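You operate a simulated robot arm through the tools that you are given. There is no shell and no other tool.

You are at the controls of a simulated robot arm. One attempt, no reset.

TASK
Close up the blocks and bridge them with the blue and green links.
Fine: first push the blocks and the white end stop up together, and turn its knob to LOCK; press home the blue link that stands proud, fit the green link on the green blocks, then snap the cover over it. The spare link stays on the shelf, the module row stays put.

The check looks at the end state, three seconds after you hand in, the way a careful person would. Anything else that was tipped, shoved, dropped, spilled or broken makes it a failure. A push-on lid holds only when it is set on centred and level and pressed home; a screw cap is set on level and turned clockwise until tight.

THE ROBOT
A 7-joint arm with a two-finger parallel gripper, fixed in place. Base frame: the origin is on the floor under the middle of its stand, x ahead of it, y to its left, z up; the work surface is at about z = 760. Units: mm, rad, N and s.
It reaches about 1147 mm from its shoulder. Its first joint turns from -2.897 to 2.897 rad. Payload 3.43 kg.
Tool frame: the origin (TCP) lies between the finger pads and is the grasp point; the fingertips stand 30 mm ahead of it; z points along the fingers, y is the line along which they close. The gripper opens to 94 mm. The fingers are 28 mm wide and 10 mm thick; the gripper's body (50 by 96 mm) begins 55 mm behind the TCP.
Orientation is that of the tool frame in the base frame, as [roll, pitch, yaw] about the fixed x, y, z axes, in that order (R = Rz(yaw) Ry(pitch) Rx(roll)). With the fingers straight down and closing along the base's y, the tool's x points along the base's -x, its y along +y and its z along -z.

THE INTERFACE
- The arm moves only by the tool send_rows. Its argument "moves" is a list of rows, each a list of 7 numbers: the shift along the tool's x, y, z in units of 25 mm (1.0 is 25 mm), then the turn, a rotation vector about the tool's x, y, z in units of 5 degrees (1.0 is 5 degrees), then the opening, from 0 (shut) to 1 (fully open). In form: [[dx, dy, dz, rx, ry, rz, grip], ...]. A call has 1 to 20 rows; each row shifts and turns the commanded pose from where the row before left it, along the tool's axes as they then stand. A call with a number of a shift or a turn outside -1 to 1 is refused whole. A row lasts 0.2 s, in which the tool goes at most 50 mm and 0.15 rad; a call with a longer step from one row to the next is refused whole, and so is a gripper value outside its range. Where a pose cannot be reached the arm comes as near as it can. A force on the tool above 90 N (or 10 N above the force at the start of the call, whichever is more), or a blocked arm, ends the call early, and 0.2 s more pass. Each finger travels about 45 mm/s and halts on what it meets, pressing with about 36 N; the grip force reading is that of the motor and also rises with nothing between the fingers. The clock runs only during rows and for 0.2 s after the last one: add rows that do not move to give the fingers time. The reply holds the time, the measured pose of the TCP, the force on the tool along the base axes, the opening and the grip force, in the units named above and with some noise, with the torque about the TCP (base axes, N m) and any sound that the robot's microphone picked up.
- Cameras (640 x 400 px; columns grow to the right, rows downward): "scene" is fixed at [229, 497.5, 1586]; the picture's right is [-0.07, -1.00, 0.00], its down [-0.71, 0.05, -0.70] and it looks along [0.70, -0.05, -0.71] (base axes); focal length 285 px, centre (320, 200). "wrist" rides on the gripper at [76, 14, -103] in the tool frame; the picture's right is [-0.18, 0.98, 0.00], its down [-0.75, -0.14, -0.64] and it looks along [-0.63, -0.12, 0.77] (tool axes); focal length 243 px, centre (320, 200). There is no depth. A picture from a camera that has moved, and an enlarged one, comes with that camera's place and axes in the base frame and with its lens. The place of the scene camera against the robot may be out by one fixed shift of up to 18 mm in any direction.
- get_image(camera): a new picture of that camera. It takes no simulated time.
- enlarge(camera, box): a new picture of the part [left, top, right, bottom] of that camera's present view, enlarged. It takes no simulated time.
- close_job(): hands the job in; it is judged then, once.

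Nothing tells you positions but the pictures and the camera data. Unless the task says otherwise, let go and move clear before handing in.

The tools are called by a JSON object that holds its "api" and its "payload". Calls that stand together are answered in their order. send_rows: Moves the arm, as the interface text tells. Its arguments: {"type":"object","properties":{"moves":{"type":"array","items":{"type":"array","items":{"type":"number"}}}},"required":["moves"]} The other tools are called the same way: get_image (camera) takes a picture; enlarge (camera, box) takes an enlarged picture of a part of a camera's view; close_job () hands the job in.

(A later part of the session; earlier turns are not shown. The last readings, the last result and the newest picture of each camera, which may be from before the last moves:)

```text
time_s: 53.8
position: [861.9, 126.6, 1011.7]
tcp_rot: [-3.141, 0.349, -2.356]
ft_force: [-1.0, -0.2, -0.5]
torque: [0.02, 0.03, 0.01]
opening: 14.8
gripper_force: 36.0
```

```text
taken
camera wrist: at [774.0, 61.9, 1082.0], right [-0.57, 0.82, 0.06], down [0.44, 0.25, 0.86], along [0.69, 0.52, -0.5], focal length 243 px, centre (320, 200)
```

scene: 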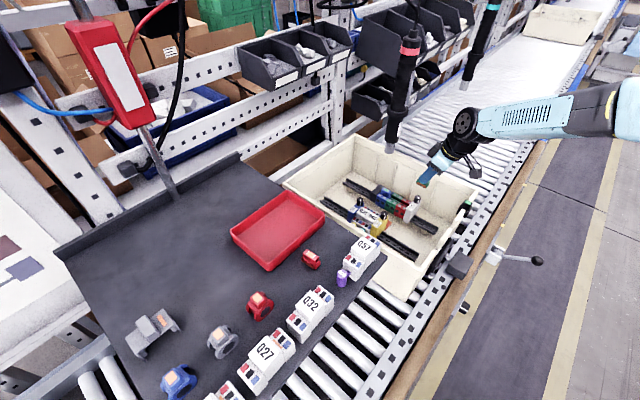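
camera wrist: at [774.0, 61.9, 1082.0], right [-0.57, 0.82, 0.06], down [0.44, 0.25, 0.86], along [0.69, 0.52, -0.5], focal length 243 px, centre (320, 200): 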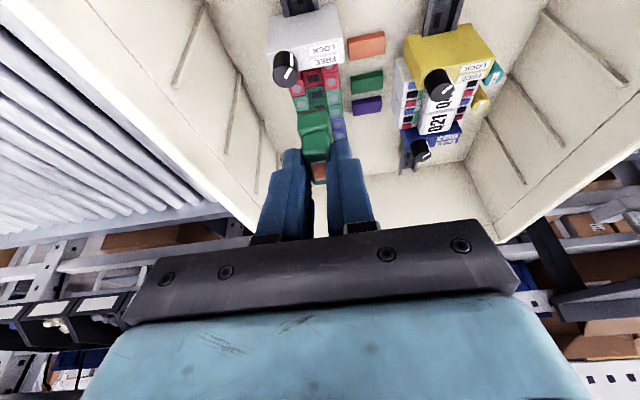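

{"api": "send_rows", "payload": {"moves": [[-0.394, 0, 0.909, 0, 0, 0, 0.08], [-0.394, 0, 0.909, 0, 0, 0, 0.08], [-0.394, 0, 0.909, 0, 0, 0, 0.08], [-0.394, 0, 0.909, 0, 0, 0, 0.08]]}}

{"api": "enlarge", "payload": {"camera": "wrist", "box": [240, 60, 420, 200]}}

{"api": "enlarge", "payload": {"camera": "scene", "box": [340, 100, 480, 230]}}

```text
time_s: 54.8
position: [909.6, 175.3, 939.4]
tcp_rot: [-3.14, 0.35, -2.357]
ft_force: [0.2, -0.3, 0.1]
torque: [-0.03, -0.02, -0.03]
opening: 14.8
gripper_force: 36.0
```

```text
2.86 times, centred on (330, 130) of wrist
camera zoom: at [822.1, 109.6, 1009.1], right [-0.57, 0.82, 0.06], down [0.45, 0.25, 0.86], along [0.69, 0.52, -0.5], focal length 693 px, centre (291, 400)
```

zoom: 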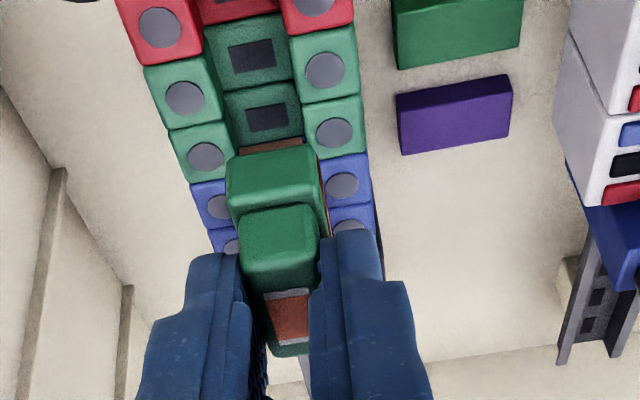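

```text
3.08 times, centred on (410, 165) of scene
camera zoom: at [229.0, 497.5, 1586.0], right [-0.07, -1.0, 0.0], down [-0.71, 0.05, -0.7], along [0.7, -0.05, -0.71], focal length 876 px, centre (43, 308)
```

zoom: 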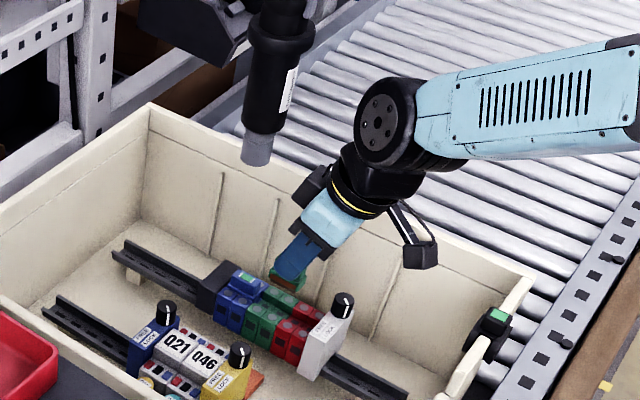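

The hover is clear of the screwdriver. In this view the green blocks' centre is about 4 mm to the side and 4 mm further along than the held link. I'll correct for that and drop closer.

{"api": "send_rows", "payload": {"moves": [[0.0755, -0.08, 0.44, 0, 0, 0, 0.08], [0.0755, -0.08, 0.44, 0, 0, 0, 0.08]]}}

{"api": "enlarge", "payload": {"camera": "wrist", "box": [240, 40, 400, 180]}}

{"api": "enlarge", "payload": {"camera": "scene", "box": [370, 170, 430, 220]}}

```text
time_s: 55.4
position: [915.2, 174.1, 917.4]
tcp_rot: [-3.141, 0.349, -2.356]
ft_force: [0.4, 0.5, 0.9]
torque: [-0.01, 0.01, 0.0]
opening: 14.6
gripper_force: 36.6
```

```text
2.86 times, centred on (320, 110) of wrist
camera zoom: at [827.3, 109.5, 987.1], right [-0.57, 0.82, 0.06], down [0.45, 0.25, 0.86], along [0.69, 0.52, -0.5], focal length 693 px, centre (320, 457)
```

zoom: 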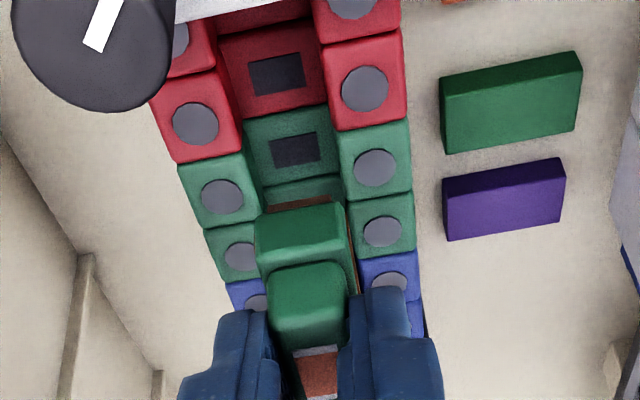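

```text
8.00 times, centred on (400, 195) of scene
camera zoom: at [229.0, 497.5, 1586.0], right [-0.07, -1.0, 0.0], down [-0.71, 0.05, -0.7], along [0.7, -0.05, -0.71], focal length 2277 px, centre (-320, 240)
```

zoom: 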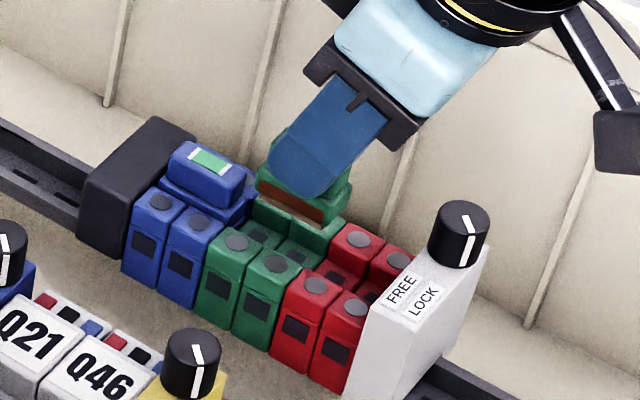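

The camera shows the link within about 1 mm of the channel centre. I'll trim 1 mm sideways, lower 14 mm and check again.

{"api": "send_rows", "payload": {"moves": [[0.096, -0.036, 0.263, 0, 0, 0, 0.08], [0.096, 0, 0.263, 0, 0, 0, 0.08]]}}

{"api": "enlarge", "payload": {"camera": "wrist", "box": [240, 40, 400, 180]}}

{"api": "enlarge", "payload": {"camera": "scene", "box": [370, 170, 430, 220]}}

```text
time_s: 56.0
position: [913.6, 173.5, 902.6]
tcp_rot: [3.141, 0.347, -2.358]
ft_force: [-0.1, 0.2, -0.8]
torque: [-0.01, 0.02, 0.01]
opening: 14.3
gripper_force: 36.4
```

```text
2.86 times, centred on (320, 110) of wrist
camera zoom: at [827.7, 108.6, 972.8], right [-0.57, 0.82, 0.06], down [0.45, 0.25, 0.86], along [0.69, 0.52, -0.51], focal length 693 px, centre (320, 457)
```

zoom: 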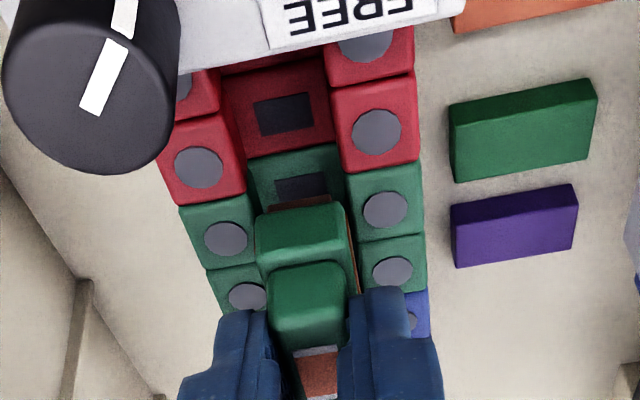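

```text
8.00 times, centred on (400, 195) of scene
camera zoom: at [229.0, 497.5, 1586.0], right [-0.07, -1.0, 0.0], down [-0.71, 0.05, -0.7], along [0.7, -0.05, -0.71], focal length 2277 px, centre (-320, 240)
```

zoom: 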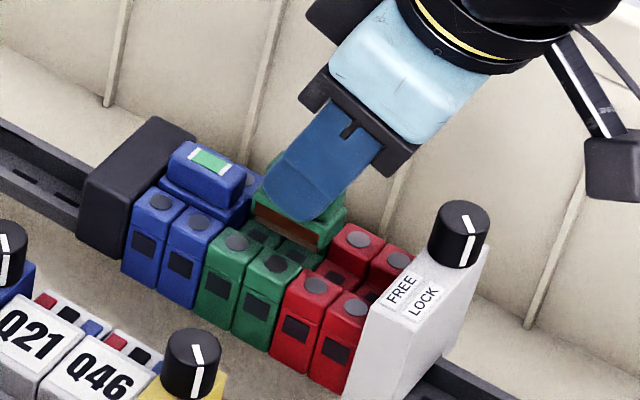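

It's well aligned: the link and channel centres agree within about 0.5 mm. I'll lower it into the channel in small steps, watching the force.

{"api": "send_rows", "payload": {"moves": [[0.0341, 0, 0.094, 0, 0, 0, 0.08], [0.0341, 0, 0.094, 0, 0, 0, 0.08], [0.0341, 0, 0.094, 0, 0, 0, 0.08], [0.0341, 0, 0.094, 0, 0, 0, 0.08]]}}

{"api": "enlarge", "payload": {"camera": "wrist", "box": [240, 40, 400, 180]}}

{"api": "enlarge", "payload": {"camera": "scene", "box": [370, 170, 430, 220]}}

```text
time_s: 57.0
position: [913.8, 173.8, 892.2]
tcp_rot: [3.14, 0.347, -2.357]
ft_force: [0.4, -0.5, -0.7]
torque: [0.0, -0.01, -0.04]
opening: 14.5
gripper_force: 35.7
```

```text
2.86 times, centred on (320, 110) of wrist
camera zoom: at [827.9, 108.7, 962.7], right [-0.57, 0.82, 0.06], down [0.45, 0.25, 0.86], along [0.69, 0.52, -0.51], focal length 693 px, centre (320, 457)
```

zoom: 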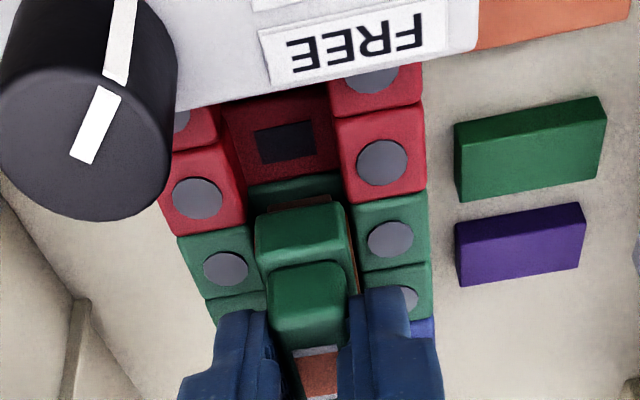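

```text
8.00 times, centred on (400, 195) of scene
camera zoom: at [229.0, 497.5, 1586.0], right [-0.07, -1.0, 0.0], down [-0.71, 0.05, -0.7], along [0.7, -0.05, -0.71], focal length 2277 px, centre (-320, 240)
```

zoom: 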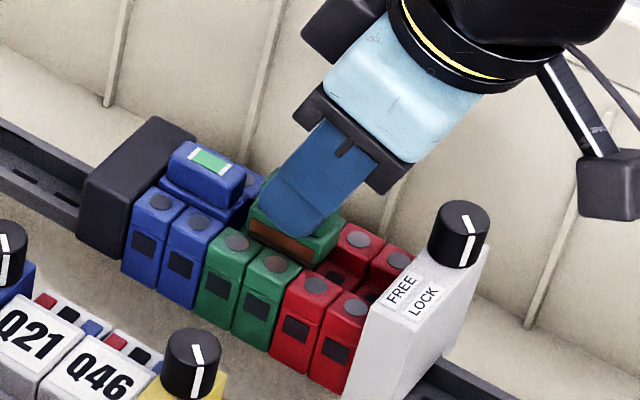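

{"api": "send_rows", "payload": {"moves": [[0.0341, 0, 0.094, 0, 0, 0, 0.08], [0.0341, 0, 0.094, 0, 0, 0, 0.08]]}}

{"api": "enlarge", "payload": {"camera": "wrist", "box": [240, 40, 400, 180]}}

{"api": "enlarge", "payload": {"camera": "scene", "box": [370, 170, 430, 220]}}

```text
time_s: 57.6
position: [915.2, 173.9, 887.7]
tcp_rot: [3.141, 0.349, -2.357]
ft_force: [0.0, 0.0, 0.2]
torque: [0.01, -0.01, -0.02]
opening: 14.6
gripper_force: 36.4
```

```text
2.86 times, centred on (320, 110) of wrist
camera zoom: at [828.1, 108.7, 957.9], right [-0.57, 0.82, 0.06], down [0.45, 0.25, 0.86], along [0.69, 0.52, -0.51], focal length 693 px, centre (320, 457)
```

zoom: 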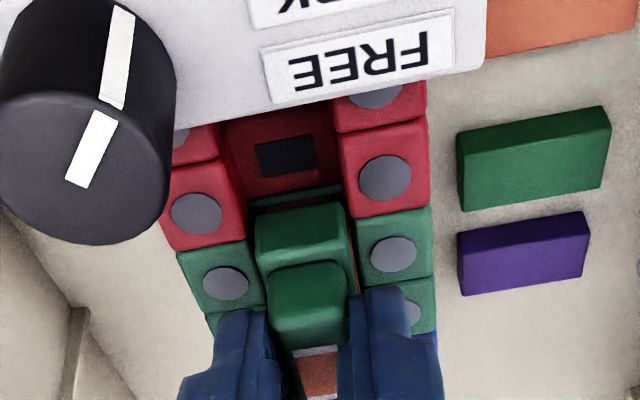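

```text
8.00 times, centred on (400, 195) of scene
camera zoom: at [229.0, 497.5, 1586.0], right [-0.07, -1.0, 0.0], down [-0.71, 0.05, -0.7], along [0.7, -0.05, -0.71], focal length 2277 px, centre (-320, 240)
```

zoom: 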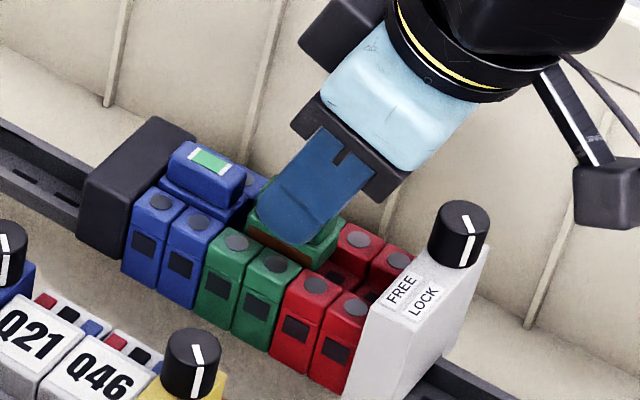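

{"api": "send_rows", "payload": {"moves": [[0.0205, 0, 0.0564, 0, 0, 0, 0.08], [0.0205, 0, 0.0564, 0, 0, 0, 0.08]]}}

{"api": "enlarge", "payload": {"camera": "wrist", "box": [240, 60, 400, 200]}}

{"api": "enlarge", "payload": {"camera": "scene", "box": [370, 170, 430, 220]}}

```text
time_s: 58.2
position: [915.9, 173.1, 884.9]
tcp_rot: [-3.141, 0.348, -2.355]
ft_force: [0.2, -0.8, -0.7]
torque: [-0.03, 0.01, 0.01]
opening: 14.6
gripper_force: 35.6
```

```text
2.86 times, centred on (320, 130) of wrist
camera zoom: at [828.1, 108.7, 954.9], right [-0.57, 0.82, 0.06], down [0.45, 0.25, 0.86], along [0.69, 0.52, -0.51], focal length 693 px, centre (320, 400)
```

zoom: 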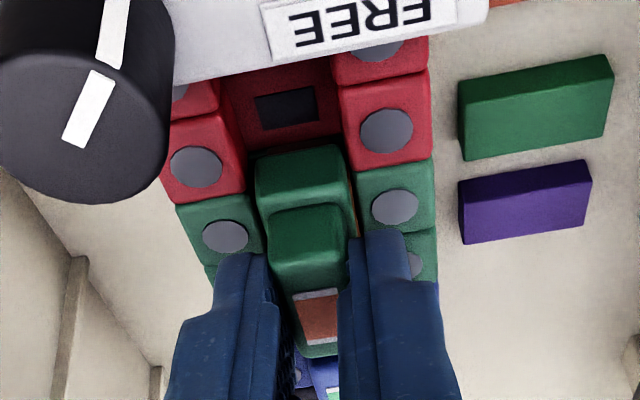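

```text
8.00 times, centred on (400, 195) of scene
camera zoom: at [229.0, 497.5, 1586.0], right [-0.07, -1.0, 0.0], down [-0.71, 0.05, -0.7], along [0.7, -0.05, -0.71], focal length 2277 px, centre (-320, 240)
```

zoom: 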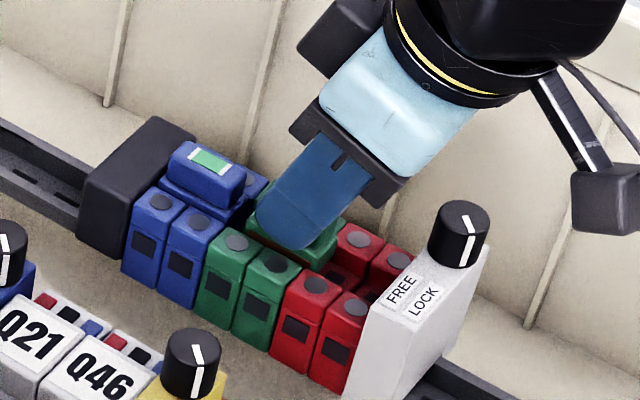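

{"api": "send_rows", "payload": {"moves": [[0.0205, 0, 0.0564, 0, 0, 0, 0.08], [0.0205, 0, 0.0564, 0, 0, 0, 0.08]]}}

{"api": "enlarge", "payload": {"camera": "wrist", "box": [240, 60, 400, 200]}}

```text
time_s: 58.8
position: [915.2, 173.6, 884.5]
tcp_rot: [-3.139, 0.352, -2.356]
ft_force: [-1.7, -2.1, 15.9]
torque: [-0.01, 0.05, -0.02]
opening: 14.4
gripper_force: 36.2
```

```text
2.86 times, centred on (320, 130) of wrist
camera zoom: at [827.8, 108.7, 953.7], right [-0.57, 0.82, 0.06], down [0.44, 0.24, 0.86], along [0.69, 0.52, -0.5], focal length 693 px, centre (320, 400)
```

zoom: 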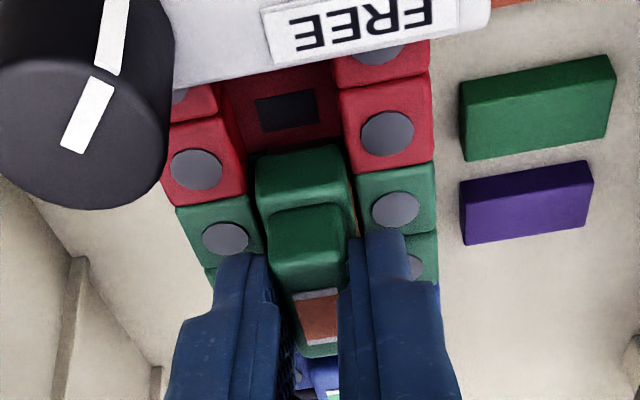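

There's contact at 16 N and the tag is still orange. I'll press a bit further.

{"api": "send_rows", "payload": {"moves": [[0.0205, 0, 0.0564, 0, 0, 0, 0.08], [0.0205, 0, 0.0564, 0, 0, 0, 0.08]]}}

{"api": "enlarge", "payload": {"camera": "wrist", "box": [240, 60, 400, 200]}}

{"api": "enlarge", "payload": {"camera": "scene", "box": [370, 170, 430, 220]}}

```text
time_s: 59.4
position: [915.5, 174.9, 881.5]
tcp_rot: [-3.136, 0.355, -2.356]
ft_force: [1.2, -0.1, 40.5]
torque: [0.08, -0.12, -0.02]
opening: 14.7
gripper_force: 36.1
```

```text
2.86 times, centred on (320, 130) of wrist
camera zoom: at [827.5, 108.9, 952.2], right [-0.57, 0.82, 0.06], down [0.44, 0.24, 0.86], along [0.69, 0.52, -0.5], focal length 693 px, centre (320, 400)
```

zoom: 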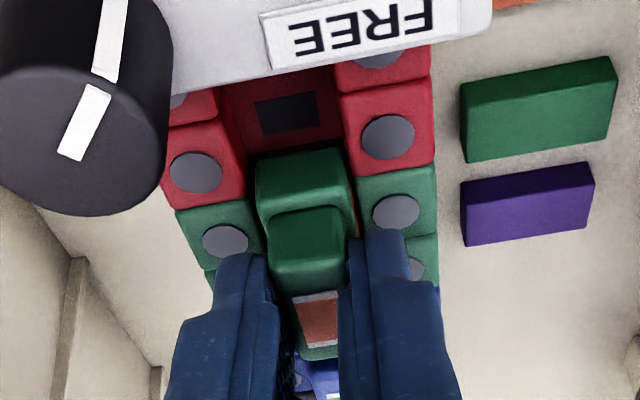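

```text
8.00 times, centred on (400, 195) of scene
camera zoom: at [229.0, 497.5, 1586.0], right [-0.07, -1.0, 0.0], down [-0.71, 0.05, -0.7], along [0.7, -0.05, -0.71], focal length 2277 px, centre (-320, 240)
```

zoom: 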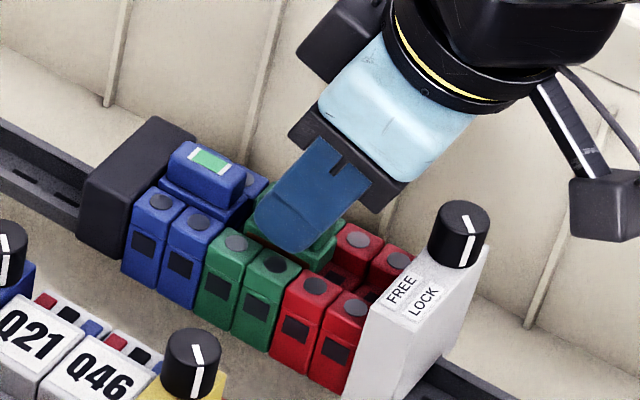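

The fingertips are now close to the screw pads, so further pressing should come from above. I'll relieve the load, let go of the link in its channel, rise and look.

{"api": "send_rows", "payload": {"moves": [[-0.0273, 0, -0.0752, 0, 0, 0, 0.08], [0, 0, 0, 0, 0, 0, 0.2], [0, 0, 0, 0, 0, 0, 0.3], [0, 0, 0, 0, 0, 0, 0.3], [-0.137, 0, -0.376, 0, 0, 0, 0.3], [-0.273, 0, -0.752, 0, 0, 0, 0.3]]}}

{"api": "enlarge", "payload": {"camera": "wrist", "box": [240, 40, 400, 180]}}

{"api": "enlarge", "payload": {"camera": "scene", "box": [370, 170, 430, 220]}}

```text
time_s: 60.8
position: [915.3, 172.9, 911.4]
tcp_rot: [-3.141, 0.349, -2.357]
ft_force: [0.2, 0.4, 0.0]
torque: [-0.04, -0.02, 0.0]
opening: 28.0
gripper_force: 0.1
```

```text
2.86 times, centred on (320, 110) of wrist
camera zoom: at [828.4, 108.1, 980.9], right [-0.57, 0.82, 0.06], down [0.45, 0.25, 0.86], along [0.69, 0.52, -0.51], focal length 693 px, centre (320, 457)
```

zoom: 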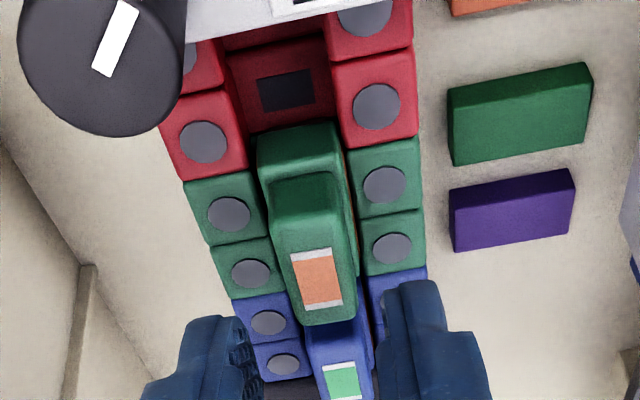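

```text
8.00 times, centred on (400, 195) of scene
camera zoom: at [229.0, 497.5, 1586.0], right [-0.07, -1.0, 0.0], down [-0.71, 0.05, -0.7], along [0.7, -0.05, -0.71], focal length 2277 px, centre (-320, 240)
```

zoom: 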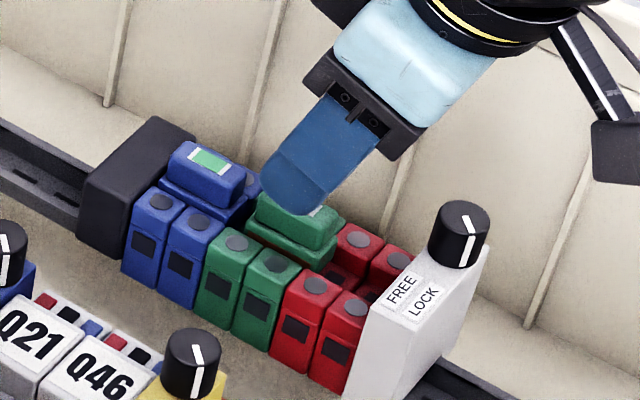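

The link stands in its channel, aligned but not fully home, and its tag is still orange. I'll close the fingers and press straight down on its top.

{"api": "send_rows", "payload": {"moves": [[-0.075, 0.024, 0.027, 0, 0, 0, 0], [0, 0, 0, 0, 0, 0, 0], [0, 0, 0, 0, 0, 0, 0], [0.0818, 0, 0.2256, 0, 0, 0, 0], [0.0818, 0, 0.2256, 0, 0, 0, 0], [0.0273, 0, 0.0752, 0, 0, 0, 0]]}}

{"api": "enlarge", "payload": {"camera": "wrist", "box": [240, 60, 400, 200]}}

{"api": "enlarge", "payload": {"camera": "scene", "box": [370, 170, 430, 220]}}

```text
time_s: 62.2
position: [915.8, 174.9, 897.7]
tcp_rot: [-3.141, 0.35, -2.356]
ft_force: [-3.0, -1.6, 16.8]
torque: [-0.09, 0.13, 0.0]
opening: 0.0
gripper_force: 32.5
```

```text
2.86 times, centred on (320, 130) of wrist
camera zoom: at [828.6, 110.3, 968.8], right [-0.57, 0.82, 0.06], down [0.44, 0.24, 0.86], along [0.69, 0.52, -0.5], focal length 693 px, centre (320, 400)
```

zoom: 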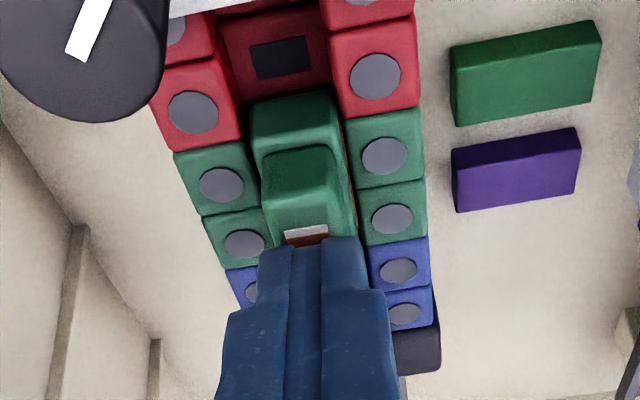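

```text
8.00 times, centred on (400, 195) of scene
camera zoom: at [229.0, 497.5, 1586.0], right [-0.07, -1.0, 0.0], down [-0.71, 0.05, -0.7], along [0.7, -0.05, -0.71], focal length 2277 px, centre (-320, 240)
```

zoom: 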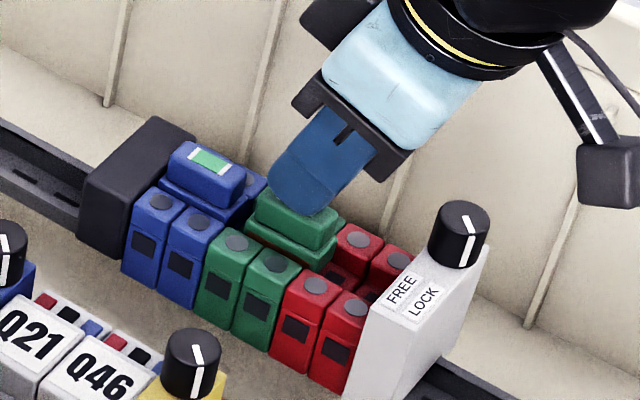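

Contact at z ≈ 898 with 17 N. I'll press further in small steps.

{"api": "send_rows", "payload": {"moves": [[0.0273, 0, 0.0752, 0, 0, 0, 0], [0.0273, 0, 0.0752, 0, 0, 0, 0], [0.0273, 0, 0.0752, 0, 0, 0, 0]]}}

{"api": "enlarge", "payload": {"camera": "wrist", "box": [240, 60, 400, 200]}}

```text
time_s: 63.0
position: [915.6, 176.9, 898.2]
tcp_rot: [-3.135, 0.357, -2.354]
ft_force: [-5.3, -5.3, 68.8]
torque: [-0.29, 0.31, 0.0]
opening: 0.2
gripper_force: 33.5
```

```text
2.86 times, centred on (320, 130) of wrist
camera zoom: at [827.9, 110.5, 967.3], right [-0.57, 0.82, 0.06], down [0.44, 0.24, 0.87], along [0.69, 0.52, -0.5], focal length 693 px, centre (320, 400)
```

zoom: 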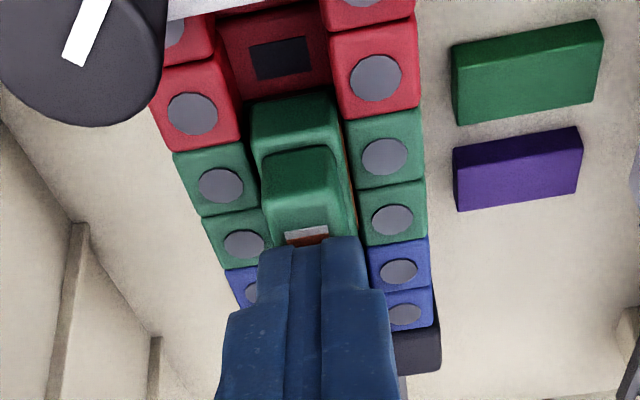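

It won't go further at 69 N, so something is slightly off. I'll lift and inspect how the link sits.

{"api": "send_rows", "payload": {"moves": [[-0.1, 0, -0.28, 0, 0, 0, 0], [-0.273, 0, -0.752, 0, 0, 0, 0], [-0.273, 0, -0.752, 0, 0, 0, 0]]}}

{"api": "enlarge", "payload": {"camera": "wrist", "box": [250, 30, 390, 140]}}

{"api": "enlarge", "payload": {"camera": "scene", "box": [384, 184, 420, 212]}}

```text
time_s: 63.8
position: [914.4, 175.2, 937.3]
tcp_rot: [3.14, 0.346, -2.357]
ft_force: [0.0, 0.8, -0.6]
torque: [-0.01, 0.01, 0.03]
opening: 0.0
gripper_force: 32.9
```

```text
3.64 times, centred on (320, 85) of wrist
camera zoom: at [828.0, 110.3, 1007.6], right [-0.57, 0.82, 0.06], down [0.45, 0.25, 0.86], along [0.69, 0.52, -0.51], focal length 882 px, centre (320, 618)
```

zoom: 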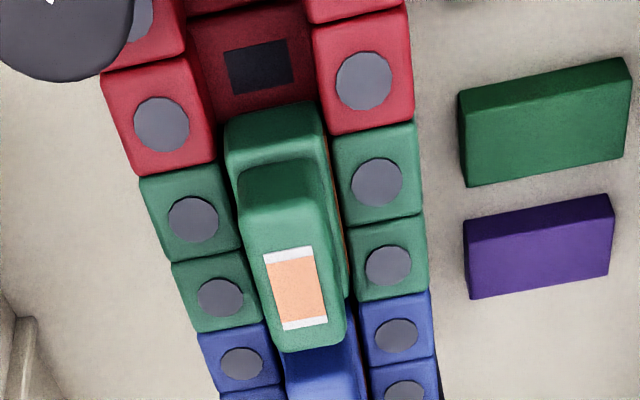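

```text
14.29 times, centred on (402, 198) of scene
camera zoom: at [229.0, 497.5, 1586.0], right [-0.07, -1.0, 0.0], down [-0.71, 0.05, -0.7], along [0.7, -0.05, -0.71], focal length 4066 px, centre (-851, 229)
```

zoom: 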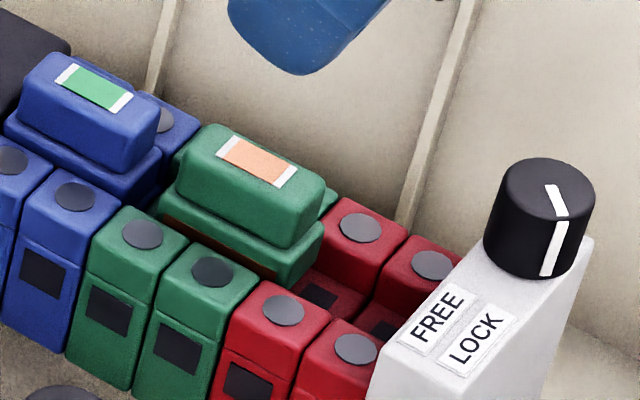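

The scene zoom shows the green link sitting about 5 mm too far towards the red blocks, so its contacts aren't over the slots. I'll regrip it, lift it slightly, shift it 5 mm towards the blue side and try again.

{"api": "send_rows", "payload": {"moves": [[0, -0.05, 0, 0, 0, 0, 0.34], [0, 0, 0, 0, 0, 0, 0.34], [0, 0, 0, 0, 0, 0, 0.34], [0.3, 0, 0.83, 0, 0, 0, 0.34], [0.3, 0, 0.83, 0, 0, 0, 0.34], [0.082, 0, 0.226, 0, 0, 0, 0.34]]}}

{"api": "enlarge", "payload": {"camera": "wrist", "box": [240, 60, 400, 200]}}

{"api": "enlarge", "payload": {"camera": "scene", "box": [370, 170, 430, 220]}}

```text
time_s: 65.2
position: [917.5, 174.0, 886.5]
tcp_rot: [-3.141, 0.35, -2.356]
ft_force: [0.1, 0.3, 0.5]
torque: [0.02, 0.02, -0.01]
opening: 32.0
gripper_force: 0.0
```

```text
2.86 times, centred on (320, 130) of wrist
camera zoom: at [830.1, 109.9, 957.5], right [-0.57, 0.82, 0.06], down [0.45, 0.25, 0.86], along [0.69, 0.52, -0.51], focal length 693 px, centre (320, 400)
```

zoom: 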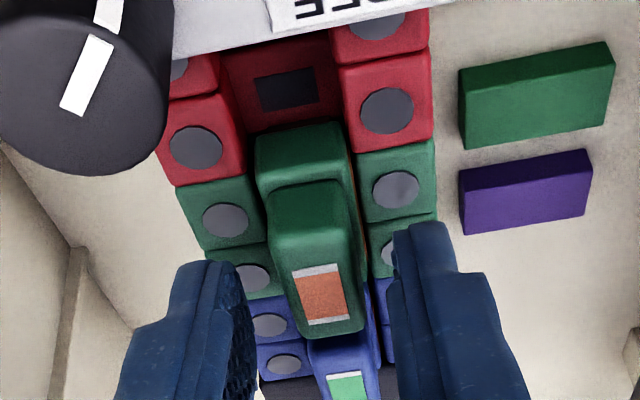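

```text
8.00 times, centred on (400, 195) of scene
camera zoom: at [229.0, 497.5, 1586.0], right [-0.07, -1.0, 0.0], down [-0.71, 0.05, -0.7], along [0.7, -0.05, -0.71], focal length 2277 px, centre (-320, 240)
```

zoom: 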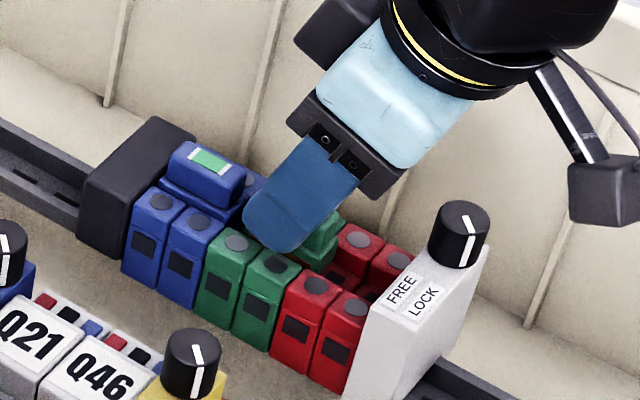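

{"api": "send_rows", "payload": {"moves": [[0, 0, 0, 0, 0, 0, 0.2], [0, 0, 0, 0, 0, 0, 0.08], [0, 0, 0, 0, 0, 0, 0.08], [0, 0, 0, 0, 0, 0, 0.08]]}}

{"api": "enlarge", "payload": {"camera": "wrist", "box": [240, 60, 400, 200]}}

```text
time_s: 66.2
position: [917.3, 174.5, 887.4]
tcp_rot: [3.14, 0.347, -2.356]
ft_force: [-0.3, -0.3, 0.1]
torque: [0.01, 0.01, 0.03]
opening: 15.0
gripper_force: 36.2
```

```text
2.86 times, centred on (320, 130) of wrist
camera zoom: at [830.2, 109.9, 957.8], right [-0.57, 0.82, 0.06], down [0.45, 0.25, 0.86], along [0.69, 0.52, -0.51], focal length 693 px, centre (320, 400)
```

zoom: 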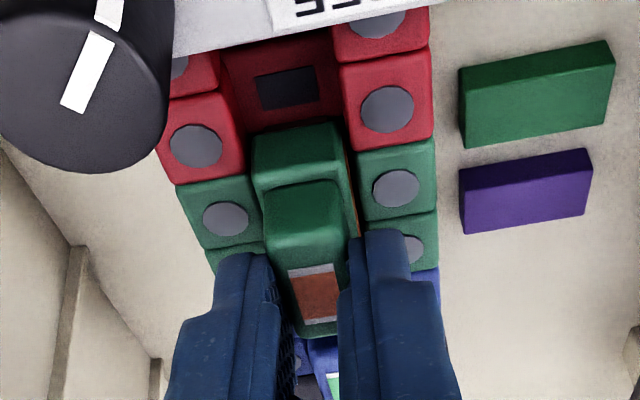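

I have it again at 15.0 mm. I'll lift 3 mm and slide 5 mm towards the blue link.

{"api": "send_rows", "payload": {"moves": [[-0.041, 0, -0.113, 0, 0, 0, 0.08], [-0.094, 0, 0.034, 0, 0, 0, 0.08], [-0.094, 0, 0.034, 0, 0, 0, 0.08], [0, 0, 0, 0, 0, 0, 0.08]]}}

{"api": "enlarge", "payload": {"camera": "wrist", "box": [240, 60, 400, 200]}}

{"api": "enlarge", "payload": {"camera": "scene", "box": [384, 184, 420, 212]}}

```text
time_s: 67.2
position: [920.5, 177.4, 890.2]
tcp_rot: [3.141, 0.348, -2.357]
ft_force: [0.3, -0.8, -1.0]
torque: [0.0, -0.01, 0.0]
opening: 14.5
gripper_force: 36.2
```

```text
2.86 times, centred on (320, 130) of wrist
camera zoom: at [833.6, 113.4, 960.8], right [-0.57, 0.82, 0.06], down [0.45, 0.25, 0.86], along [0.69, 0.52, -0.51], focal length 693 px, centre (320, 400)
```

zoom: 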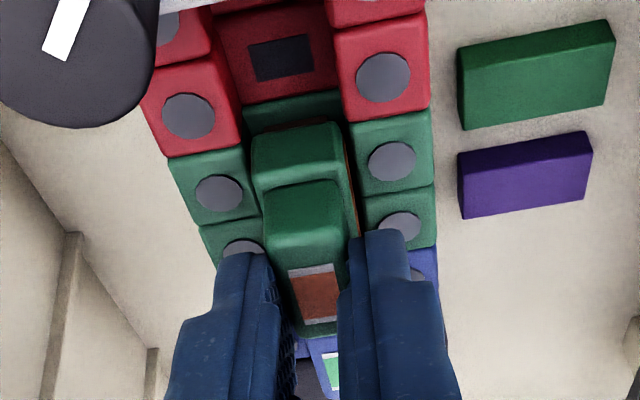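

```text
14.29 times, centred on (402, 198) of scene
camera zoom: at [229.0, 497.5, 1586.0], right [-0.07, -1.0, 0.0], down [-0.71, 0.05, -0.7], along [0.7, -0.05, -0.71], focal length 4066 px, centre (-851, 229)
```

zoom: 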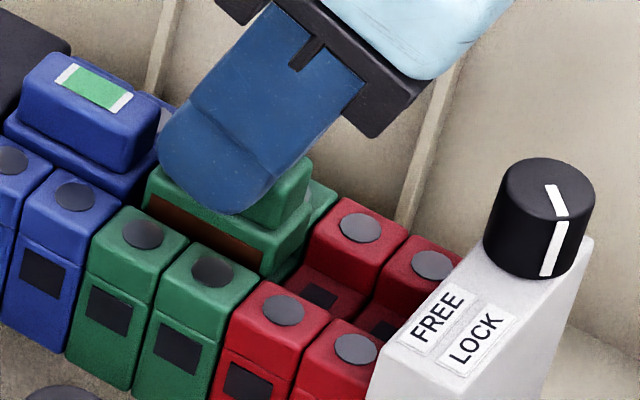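

The picture now shows the link centred over the green pair. I'll lower it and feel for the contacts entering the slots.

{"api": "send_rows", "payload": {"moves": [[0.0205, 0, 0.0564, 0, 0, 0, 0.08], [0.0205, 0, 0.0564, 0, 0, 0, 0.08], [0.0205, 0, 0.0564, 0, 0, 0, 0.08]]}}

{"api": "enlarge", "payload": {"camera": "wrist", "box": [240, 60, 400, 200]}}

{"api": "enlarge", "payload": {"camera": "scene", "box": [384, 184, 420, 212]}}

```text
time_s: 68.0
position: [920.7, 179.5, 886.9]
tcp_rot: [3.141, 0.348, -2.355]
ft_force: [-1.7, -0.9, 8.1]
torque: [-0.01, 0.05, 0.03]
opening: 14.5
gripper_force: 35.6
```

```text
2.86 times, centred on (320, 130) of wrist
camera zoom: at [833.7, 113.6, 957.3], right [-0.57, 0.82, 0.06], down [0.44, 0.25, 0.86], along [0.69, 0.52, -0.5], focal length 693 px, centre (320, 400)
```

zoom: 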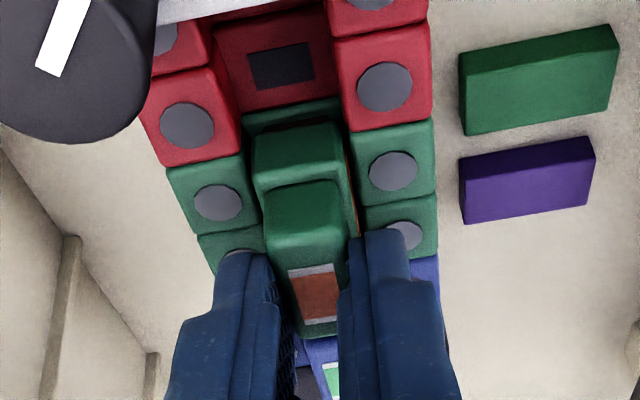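

```text
14.29 times, centred on (402, 198) of scene
camera zoom: at [229.0, 497.5, 1586.0], right [-0.07, -1.0, 0.0], down [-0.71, 0.05, -0.7], along [0.7, -0.05, -0.71], focal length 4066 px, centre (-851, 229)
```

zoom: 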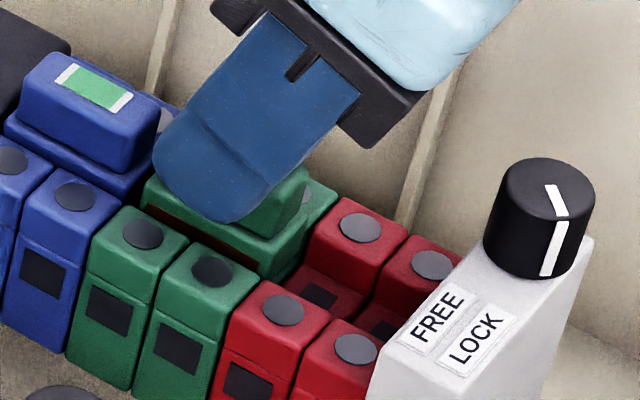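

{"api": "send_rows", "payload": {"moves": [[0.0205, 0, 0.0564, 0, 0, 0, 0.08], [0.0205, 0, 0.0564, 0, 0, 0, 0.08]]}}

{"api": "enlarge", "payload": {"camera": "wrist", "box": [240, 60, 400, 200]}}

```text
time_s: 68.6
position: [922.0, 178.6, 882.3]
tcp_rot: [-3.14, 0.348, -2.355]
ft_force: [9.1, 6.1, -2.5]
torque: [0.31, -0.46, -0.02]
opening: 14.9
gripper_force: 36.2
```

```text
2.86 times, centred on (320, 130) of wrist
camera zoom: at [834.2, 114.1, 953.0], right [-0.57, 0.82, 0.06], down [0.45, 0.25, 0.86], along [0.69, 0.52, -0.5], focal length 693 px, centre (320, 400)
```

zoom: 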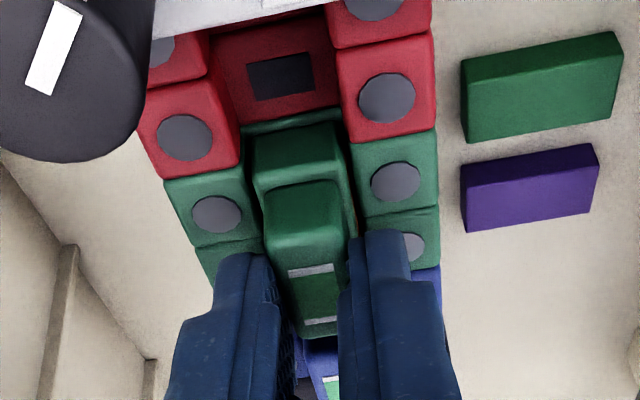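

It dropped in and the tag has turned green, so the green link is seated. I'll release, rise and check.

{"api": "send_rows", "payload": {"moves": [[0, 0, 0, 0, 0, 0, 0.2], [0, 0, 0, 0, 0, 0, 0.3], [0, 0, 0, 0, 0, 0, 0.3], [-0.137, 0, -0.376, 0, 0, 0, 0.3], [-0.273, 0, -0.752, 0, 0, 0, 0.3]]}}

{"api": "enlarge", "payload": {"camera": "wrist", "box": [240, 40, 400, 180]}}

{"api": "enlarge", "payload": {"camera": "scene", "box": [384, 184, 420, 212]}}

```text
time_s: 69.8
position: [921.0, 178.1, 912.4]
tcp_rot: [3.14, 0.347, -2.357]
ft_force: [0.0, -0.1, 0.1]
torque: [-0.03, -0.02, 0.04]
opening: 28.2
gripper_force: 0.1
```

```text
2.86 times, centred on (320, 110) of wrist
camera zoom: at [833.5, 113.4, 983.1], right [-0.57, 0.82, 0.06], down [0.45, 0.25, 0.86], along [0.69, 0.52, -0.51], focal length 693 px, centre (320, 457)
```

zoom: 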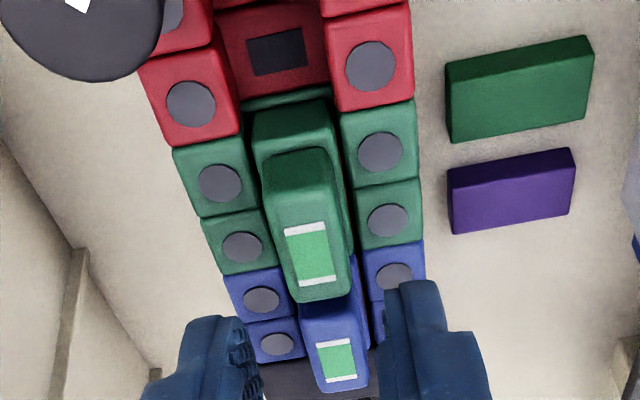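

```text
14.29 times, centred on (402, 198) of scene
camera zoom: at [229.0, 497.5, 1586.0], right [-0.07, -1.0, 0.0], down [-0.71, 0.05, -0.7], along [0.7, -0.05, -0.71], focal length 4066 px, centre (-851, 229)
```

zoom: 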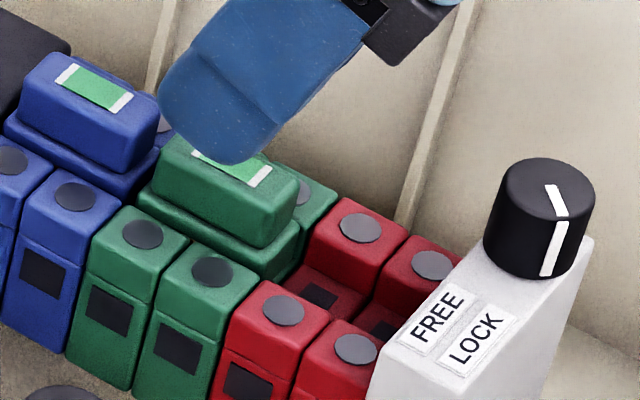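

Both links are home with green tags. Now for the cover. I'll back out of the tote the same way and travel over to the far end of the shelf.

{"api": "send_rows", "payload": {"moves": [[0.337, 0.046, -0.958, 0, 0, 0, 0.4], [0.337, 0.046, -0.958, 0, 0, 0, 0.4], [0.337, 0.046, -0.958, 0, 0, 0, 0.4], [0.337, 0.046, -0.958, 0, 0, 0, 0.4], [0.337, 0.046, -0.958, 0, 0, 0, 0.4], [0.082, 0.799, -0.942, 0, 0, 0, 0.6], [0.082, 0.799, -0.942, 0, 0, 0, 0.6], [0.082, 0.799, -0.942, 0, 0, 0, 0.6], [0.082, 0.799, -0.942, 0, 0, 0, 0.6], [0.082, 0.799, -0.942, 0, 0, 0, 0.6], [0.082, 0.799, -0.942, 0, 0, 0, 0.6], [0.082, 0.799, -0.942, 0, 0, 0, 0.6], [0.082, 0.799, -0.942, 0, 0, 0, 0.6], [0.082, 0.799, -0.942, 0, 0, 0, 0.6], [0.082, 0.799, -0.942, 0, 0, 0, 0.6]]}}

{"api": "get_image", "payload": {"camera": "scene"}}

```text
time_s: 73.0
position: [648.1, 195.3, 1224.3]
tcp_rot: [3.14, 0.349, -2.358]
ft_force: [0.4, -0.9, -0.7]
torque: [0.0, -0.01, 0.04]
opening: 56.4
gripper_force: 0.0
```

```text
taken
```

scene: 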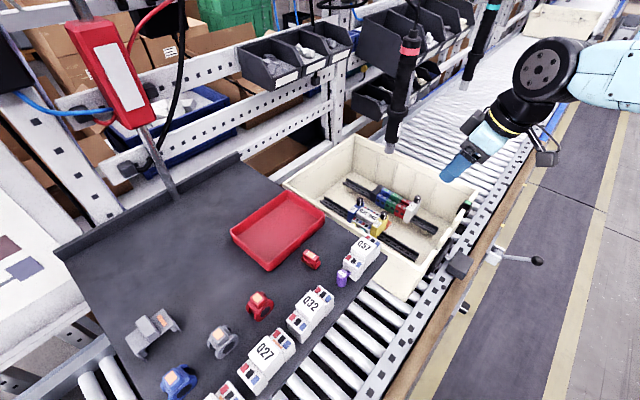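

{"api": "send_rows", "payload": {"moves": [[-0.338, 0.935, 0.095, 0, 0, 0, 0.6], [-0.338, 0.935, 0.095, 0, 0, 0, 0.6], [-0.338, 0.935, 0.095, 0, 0, 0, 0.6], [-0.338, 0.935, 0.095, 0, 0, 0, 0.6], [-0.338, 0.935, 0.095, 0, 0, 0, 0.6], [-0.338, 0.935, 0.095, 0, 0, 0, 0.6], [-0.338, 0.935, 0.095, 0, 0, 0, 0.6], [-0.338, 0.935, 0.095, 0, 0, 0, 0.6], [-0.338, 0.935, 0.095, 0, 0, 0, 0.6], [-0.338, 0.935, 0.095, 0, 0, 0, 0.6], [-0.338, 0.935, 0.095, 0, 0, 0, 0.6], [-0.338, 0.935, 0.095, 0, 0, 0, 0.6]]}}

{"api": "get_image", "payload": {"camera": "scene"}}

{"api": "get_image", "payload": {"camera": "wrist"}}

```text
time_s: 75.6
position: [523.4, 468.6, 1233.5]
tcp_rot: [-3.14, 0.349, -2.355]
ft_force: [-0.9, 0.9, 0.4]
torque: [-0.01, -0.04, -0.05]
opening: 56.7
gripper_force: 0.0
```

```text
taken
```

scene: 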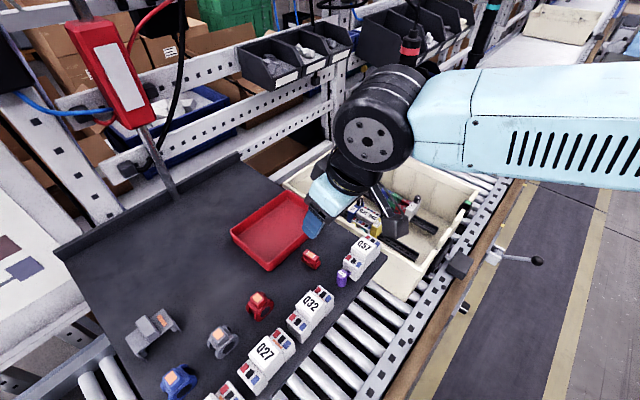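

```text
taken
camera wrist: at [436.9, 404.2, 1303.7], right [-0.57, 0.82, 0.06], down [0.45, 0.25, 0.86], along [0.69, 0.52, -0.5], focal length 243 px, centre (320, 200)
```

wrist: 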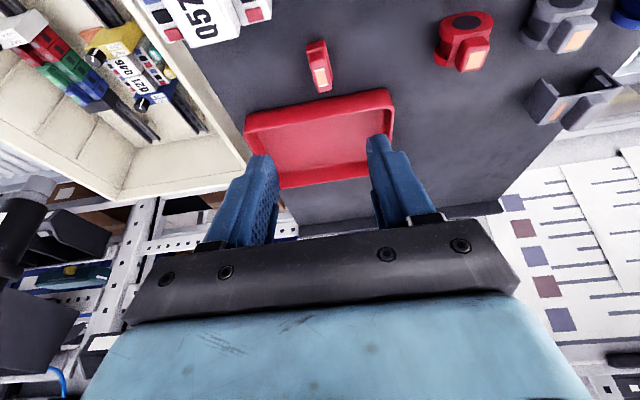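

{"api": "send_rows", "payload": {"moves": [[-0.338, 0.935, 0.095, 0, 0, 0, 0.6], [-0.338, 0.935, 0.095, 0, 0, 0, 0.6], [-0.338, 0.935, 0.095, 0, 0, 0, 0.6], [-0.338, 0.935, 0.095, 0, 0, 0, 0.6], [-0.338, 0.935, 0.095, 0, 0, 0, 0.6], [-0.338, 0.935, 0.095, 0, 0, 0, 0.6], [-0.338, 0.935, 0.095, 0, 0, 0, 0.6], [-0.338, 0.935, 0.095, 0, 0, 0, 0.6], [-0.338, 0.935, 0.095, 0, 0, 0, 0.6], [-0.338, 0.935, 0.095, 0, 0, 0, 0.6], [-0.338, 0.935, 0.095, 0, 0, 0, 0.6]]}}

{"api": "get_image", "payload": {"camera": "scene"}}

{"api": "get_image", "payload": {"camera": "wrist"}}

{"api": "enlarge", "payload": {"camera": "wrist", "box": [230, 40, 410, 170]}}

```text
time_s: 78.0
position: [410.4, 719.9, 1240.4]
tcp_rot: [-3.141, 0.348, -2.354]
ft_force: [-0.2, 0.4, 0.0]
torque: [0.01, -0.02, 0.02]
opening: 56.5
gripper_force: 0.0
```

```text
taken
```

scene: 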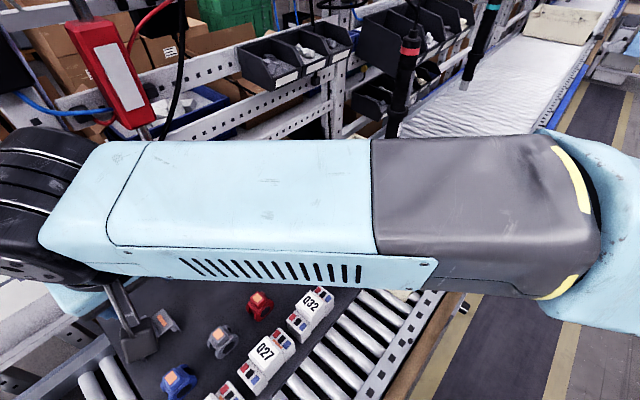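

```text
taken
camera wrist: at [323.1, 655.1, 1310.2], right [-0.57, 0.82, 0.06], down [0.45, 0.24, 0.86], along [0.69, 0.52, -0.5], focal length 243 px, centre (320, 200)
```

wrist: 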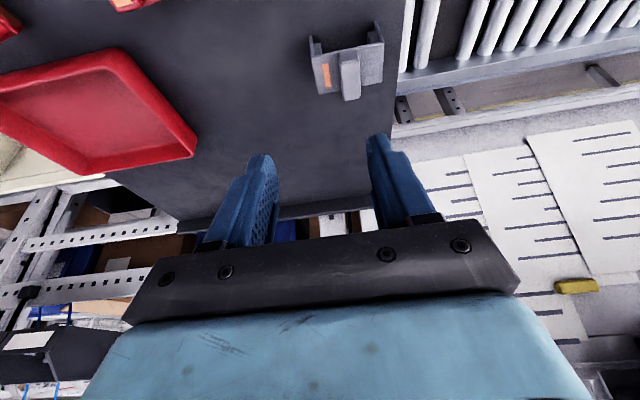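

```text
3.08 times, centred on (320, 105) of wrist
camera zoom: at [323.1, 655.1, 1310.2], right [-0.57, 0.82, 0.06], down [0.45, 0.24, 0.86], along [0.69, 0.52, -0.5], focal length 746 px, centre (320, 492)
```

zoom: 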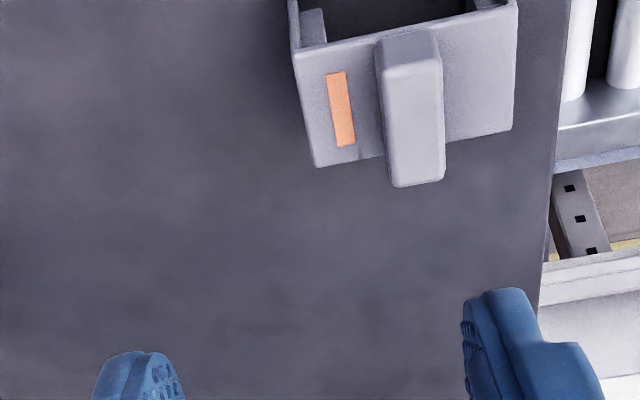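

The cover sits square to the rail direction, with a handle about 16 × 36 mm, near (412, 768). I'll get closer to fix its height.

{"api": "send_rows", "payload": {"moves": [[-0.024, 0.332, 0.754, 0, 0, 0, 0.5], [-0.024, 0.332, 0.754, 0, 0, 0, 0.45], [-0.024, 0.332, 0.754, 0, 0, 0, 0.45], [-0.024, 0.332, 0.754, 0, 0, 0, 0.45]]}}

{"api": "get_image", "payload": {"camera": "wrist"}}

{"api": "enlarge", "payload": {"camera": "wrist", "box": [230, 40, 410, 200]}}

{"api": "get_image", "payload": {"camera": "scene"}}

```text
time_s: 79.0
position: [408.0, 764.1, 1169.6]
tcp_rot: [3.141, 0.35, -2.357]
ft_force: [0.4, -0.2, 0.1]
torque: [0.06, 0.02, 0.04]
opening: 42.4
gripper_force: 0.1
```

```text
taken
camera wrist: at [319.3, 698.4, 1240.3], right [-0.57, 0.82, 0.06], down [0.45, 0.24, 0.86], along [0.69, 0.52, -0.5], focal length 243 px, centre (320, 200)
```

wrist: 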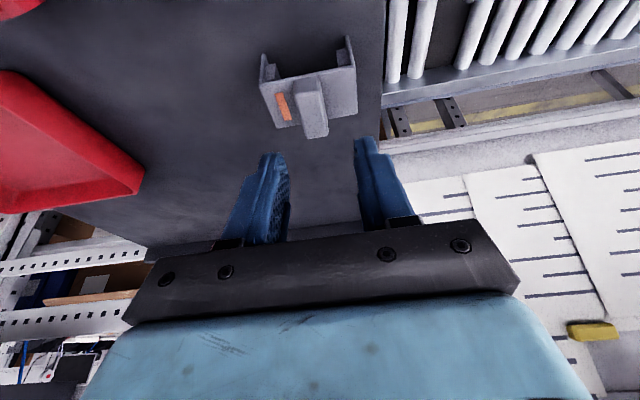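

```text
2.50 times, centred on (320, 120) of wrist
camera zoom: at [319.3, 698.4, 1240.3], right [-0.57, 0.82, 0.06], down [0.45, 0.24, 0.86], along [0.69, 0.52, -0.5], focal length 606 px, centre (320, 400)
```

zoom: 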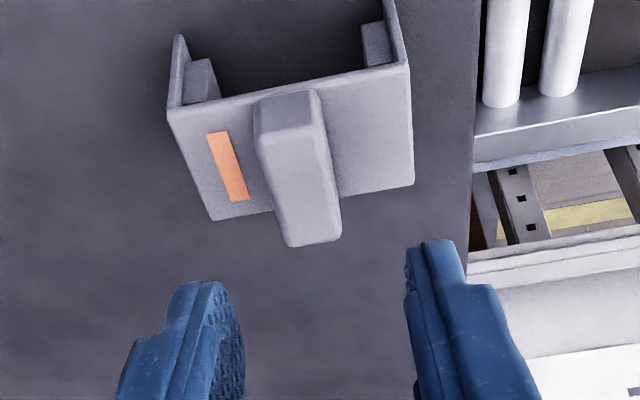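

```text
taken
```

scene: 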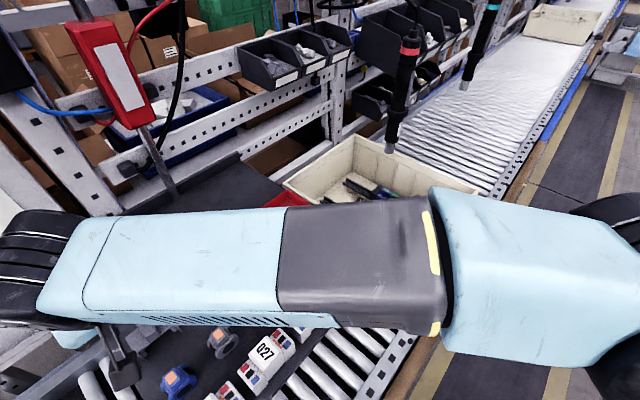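

The handle top is at z ≈ 1105 and the plate at 1091. I'll lower around the handle, stopping just above the plate.

{"api": "send_rows", "payload": {"moves": [[0.3196, -0.052, 0.8755, 0, 0, 0, 0.45], [0.2, -0.052, 0.548, 0, 0, 0, 0.45]]}}

{"api": "enlarge", "payload": {"camera": "wrist", "box": [230, 60, 410, 220]}}

```text
time_s: 79.6
position: [407.1, 761.6, 1131.3]
tcp_rot: [3.141, 0.349, -2.355]
ft_force: [0.2, 0.5, 0.1]
torque: [0.02, -0.02, -0.01]
opening: 42.3
gripper_force: 0.0
```

```text
2.50 times, centred on (320, 140) of wrist
camera zoom: at [320.8, 696.6, 1202.2], right [-0.57, 0.82, 0.06], down [0.45, 0.25, 0.86], along [0.69, 0.52, -0.51], focal length 606 px, centre (320, 350)
```

zoom: 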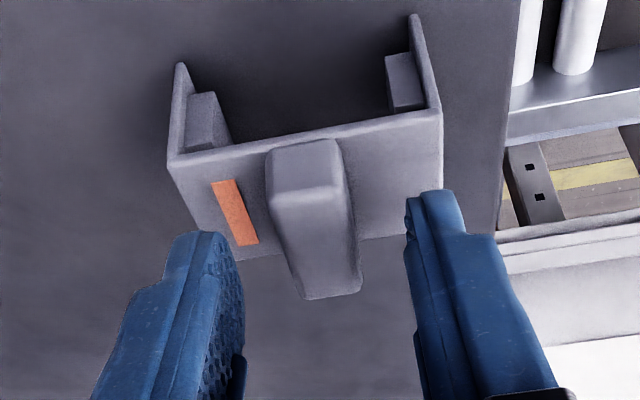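

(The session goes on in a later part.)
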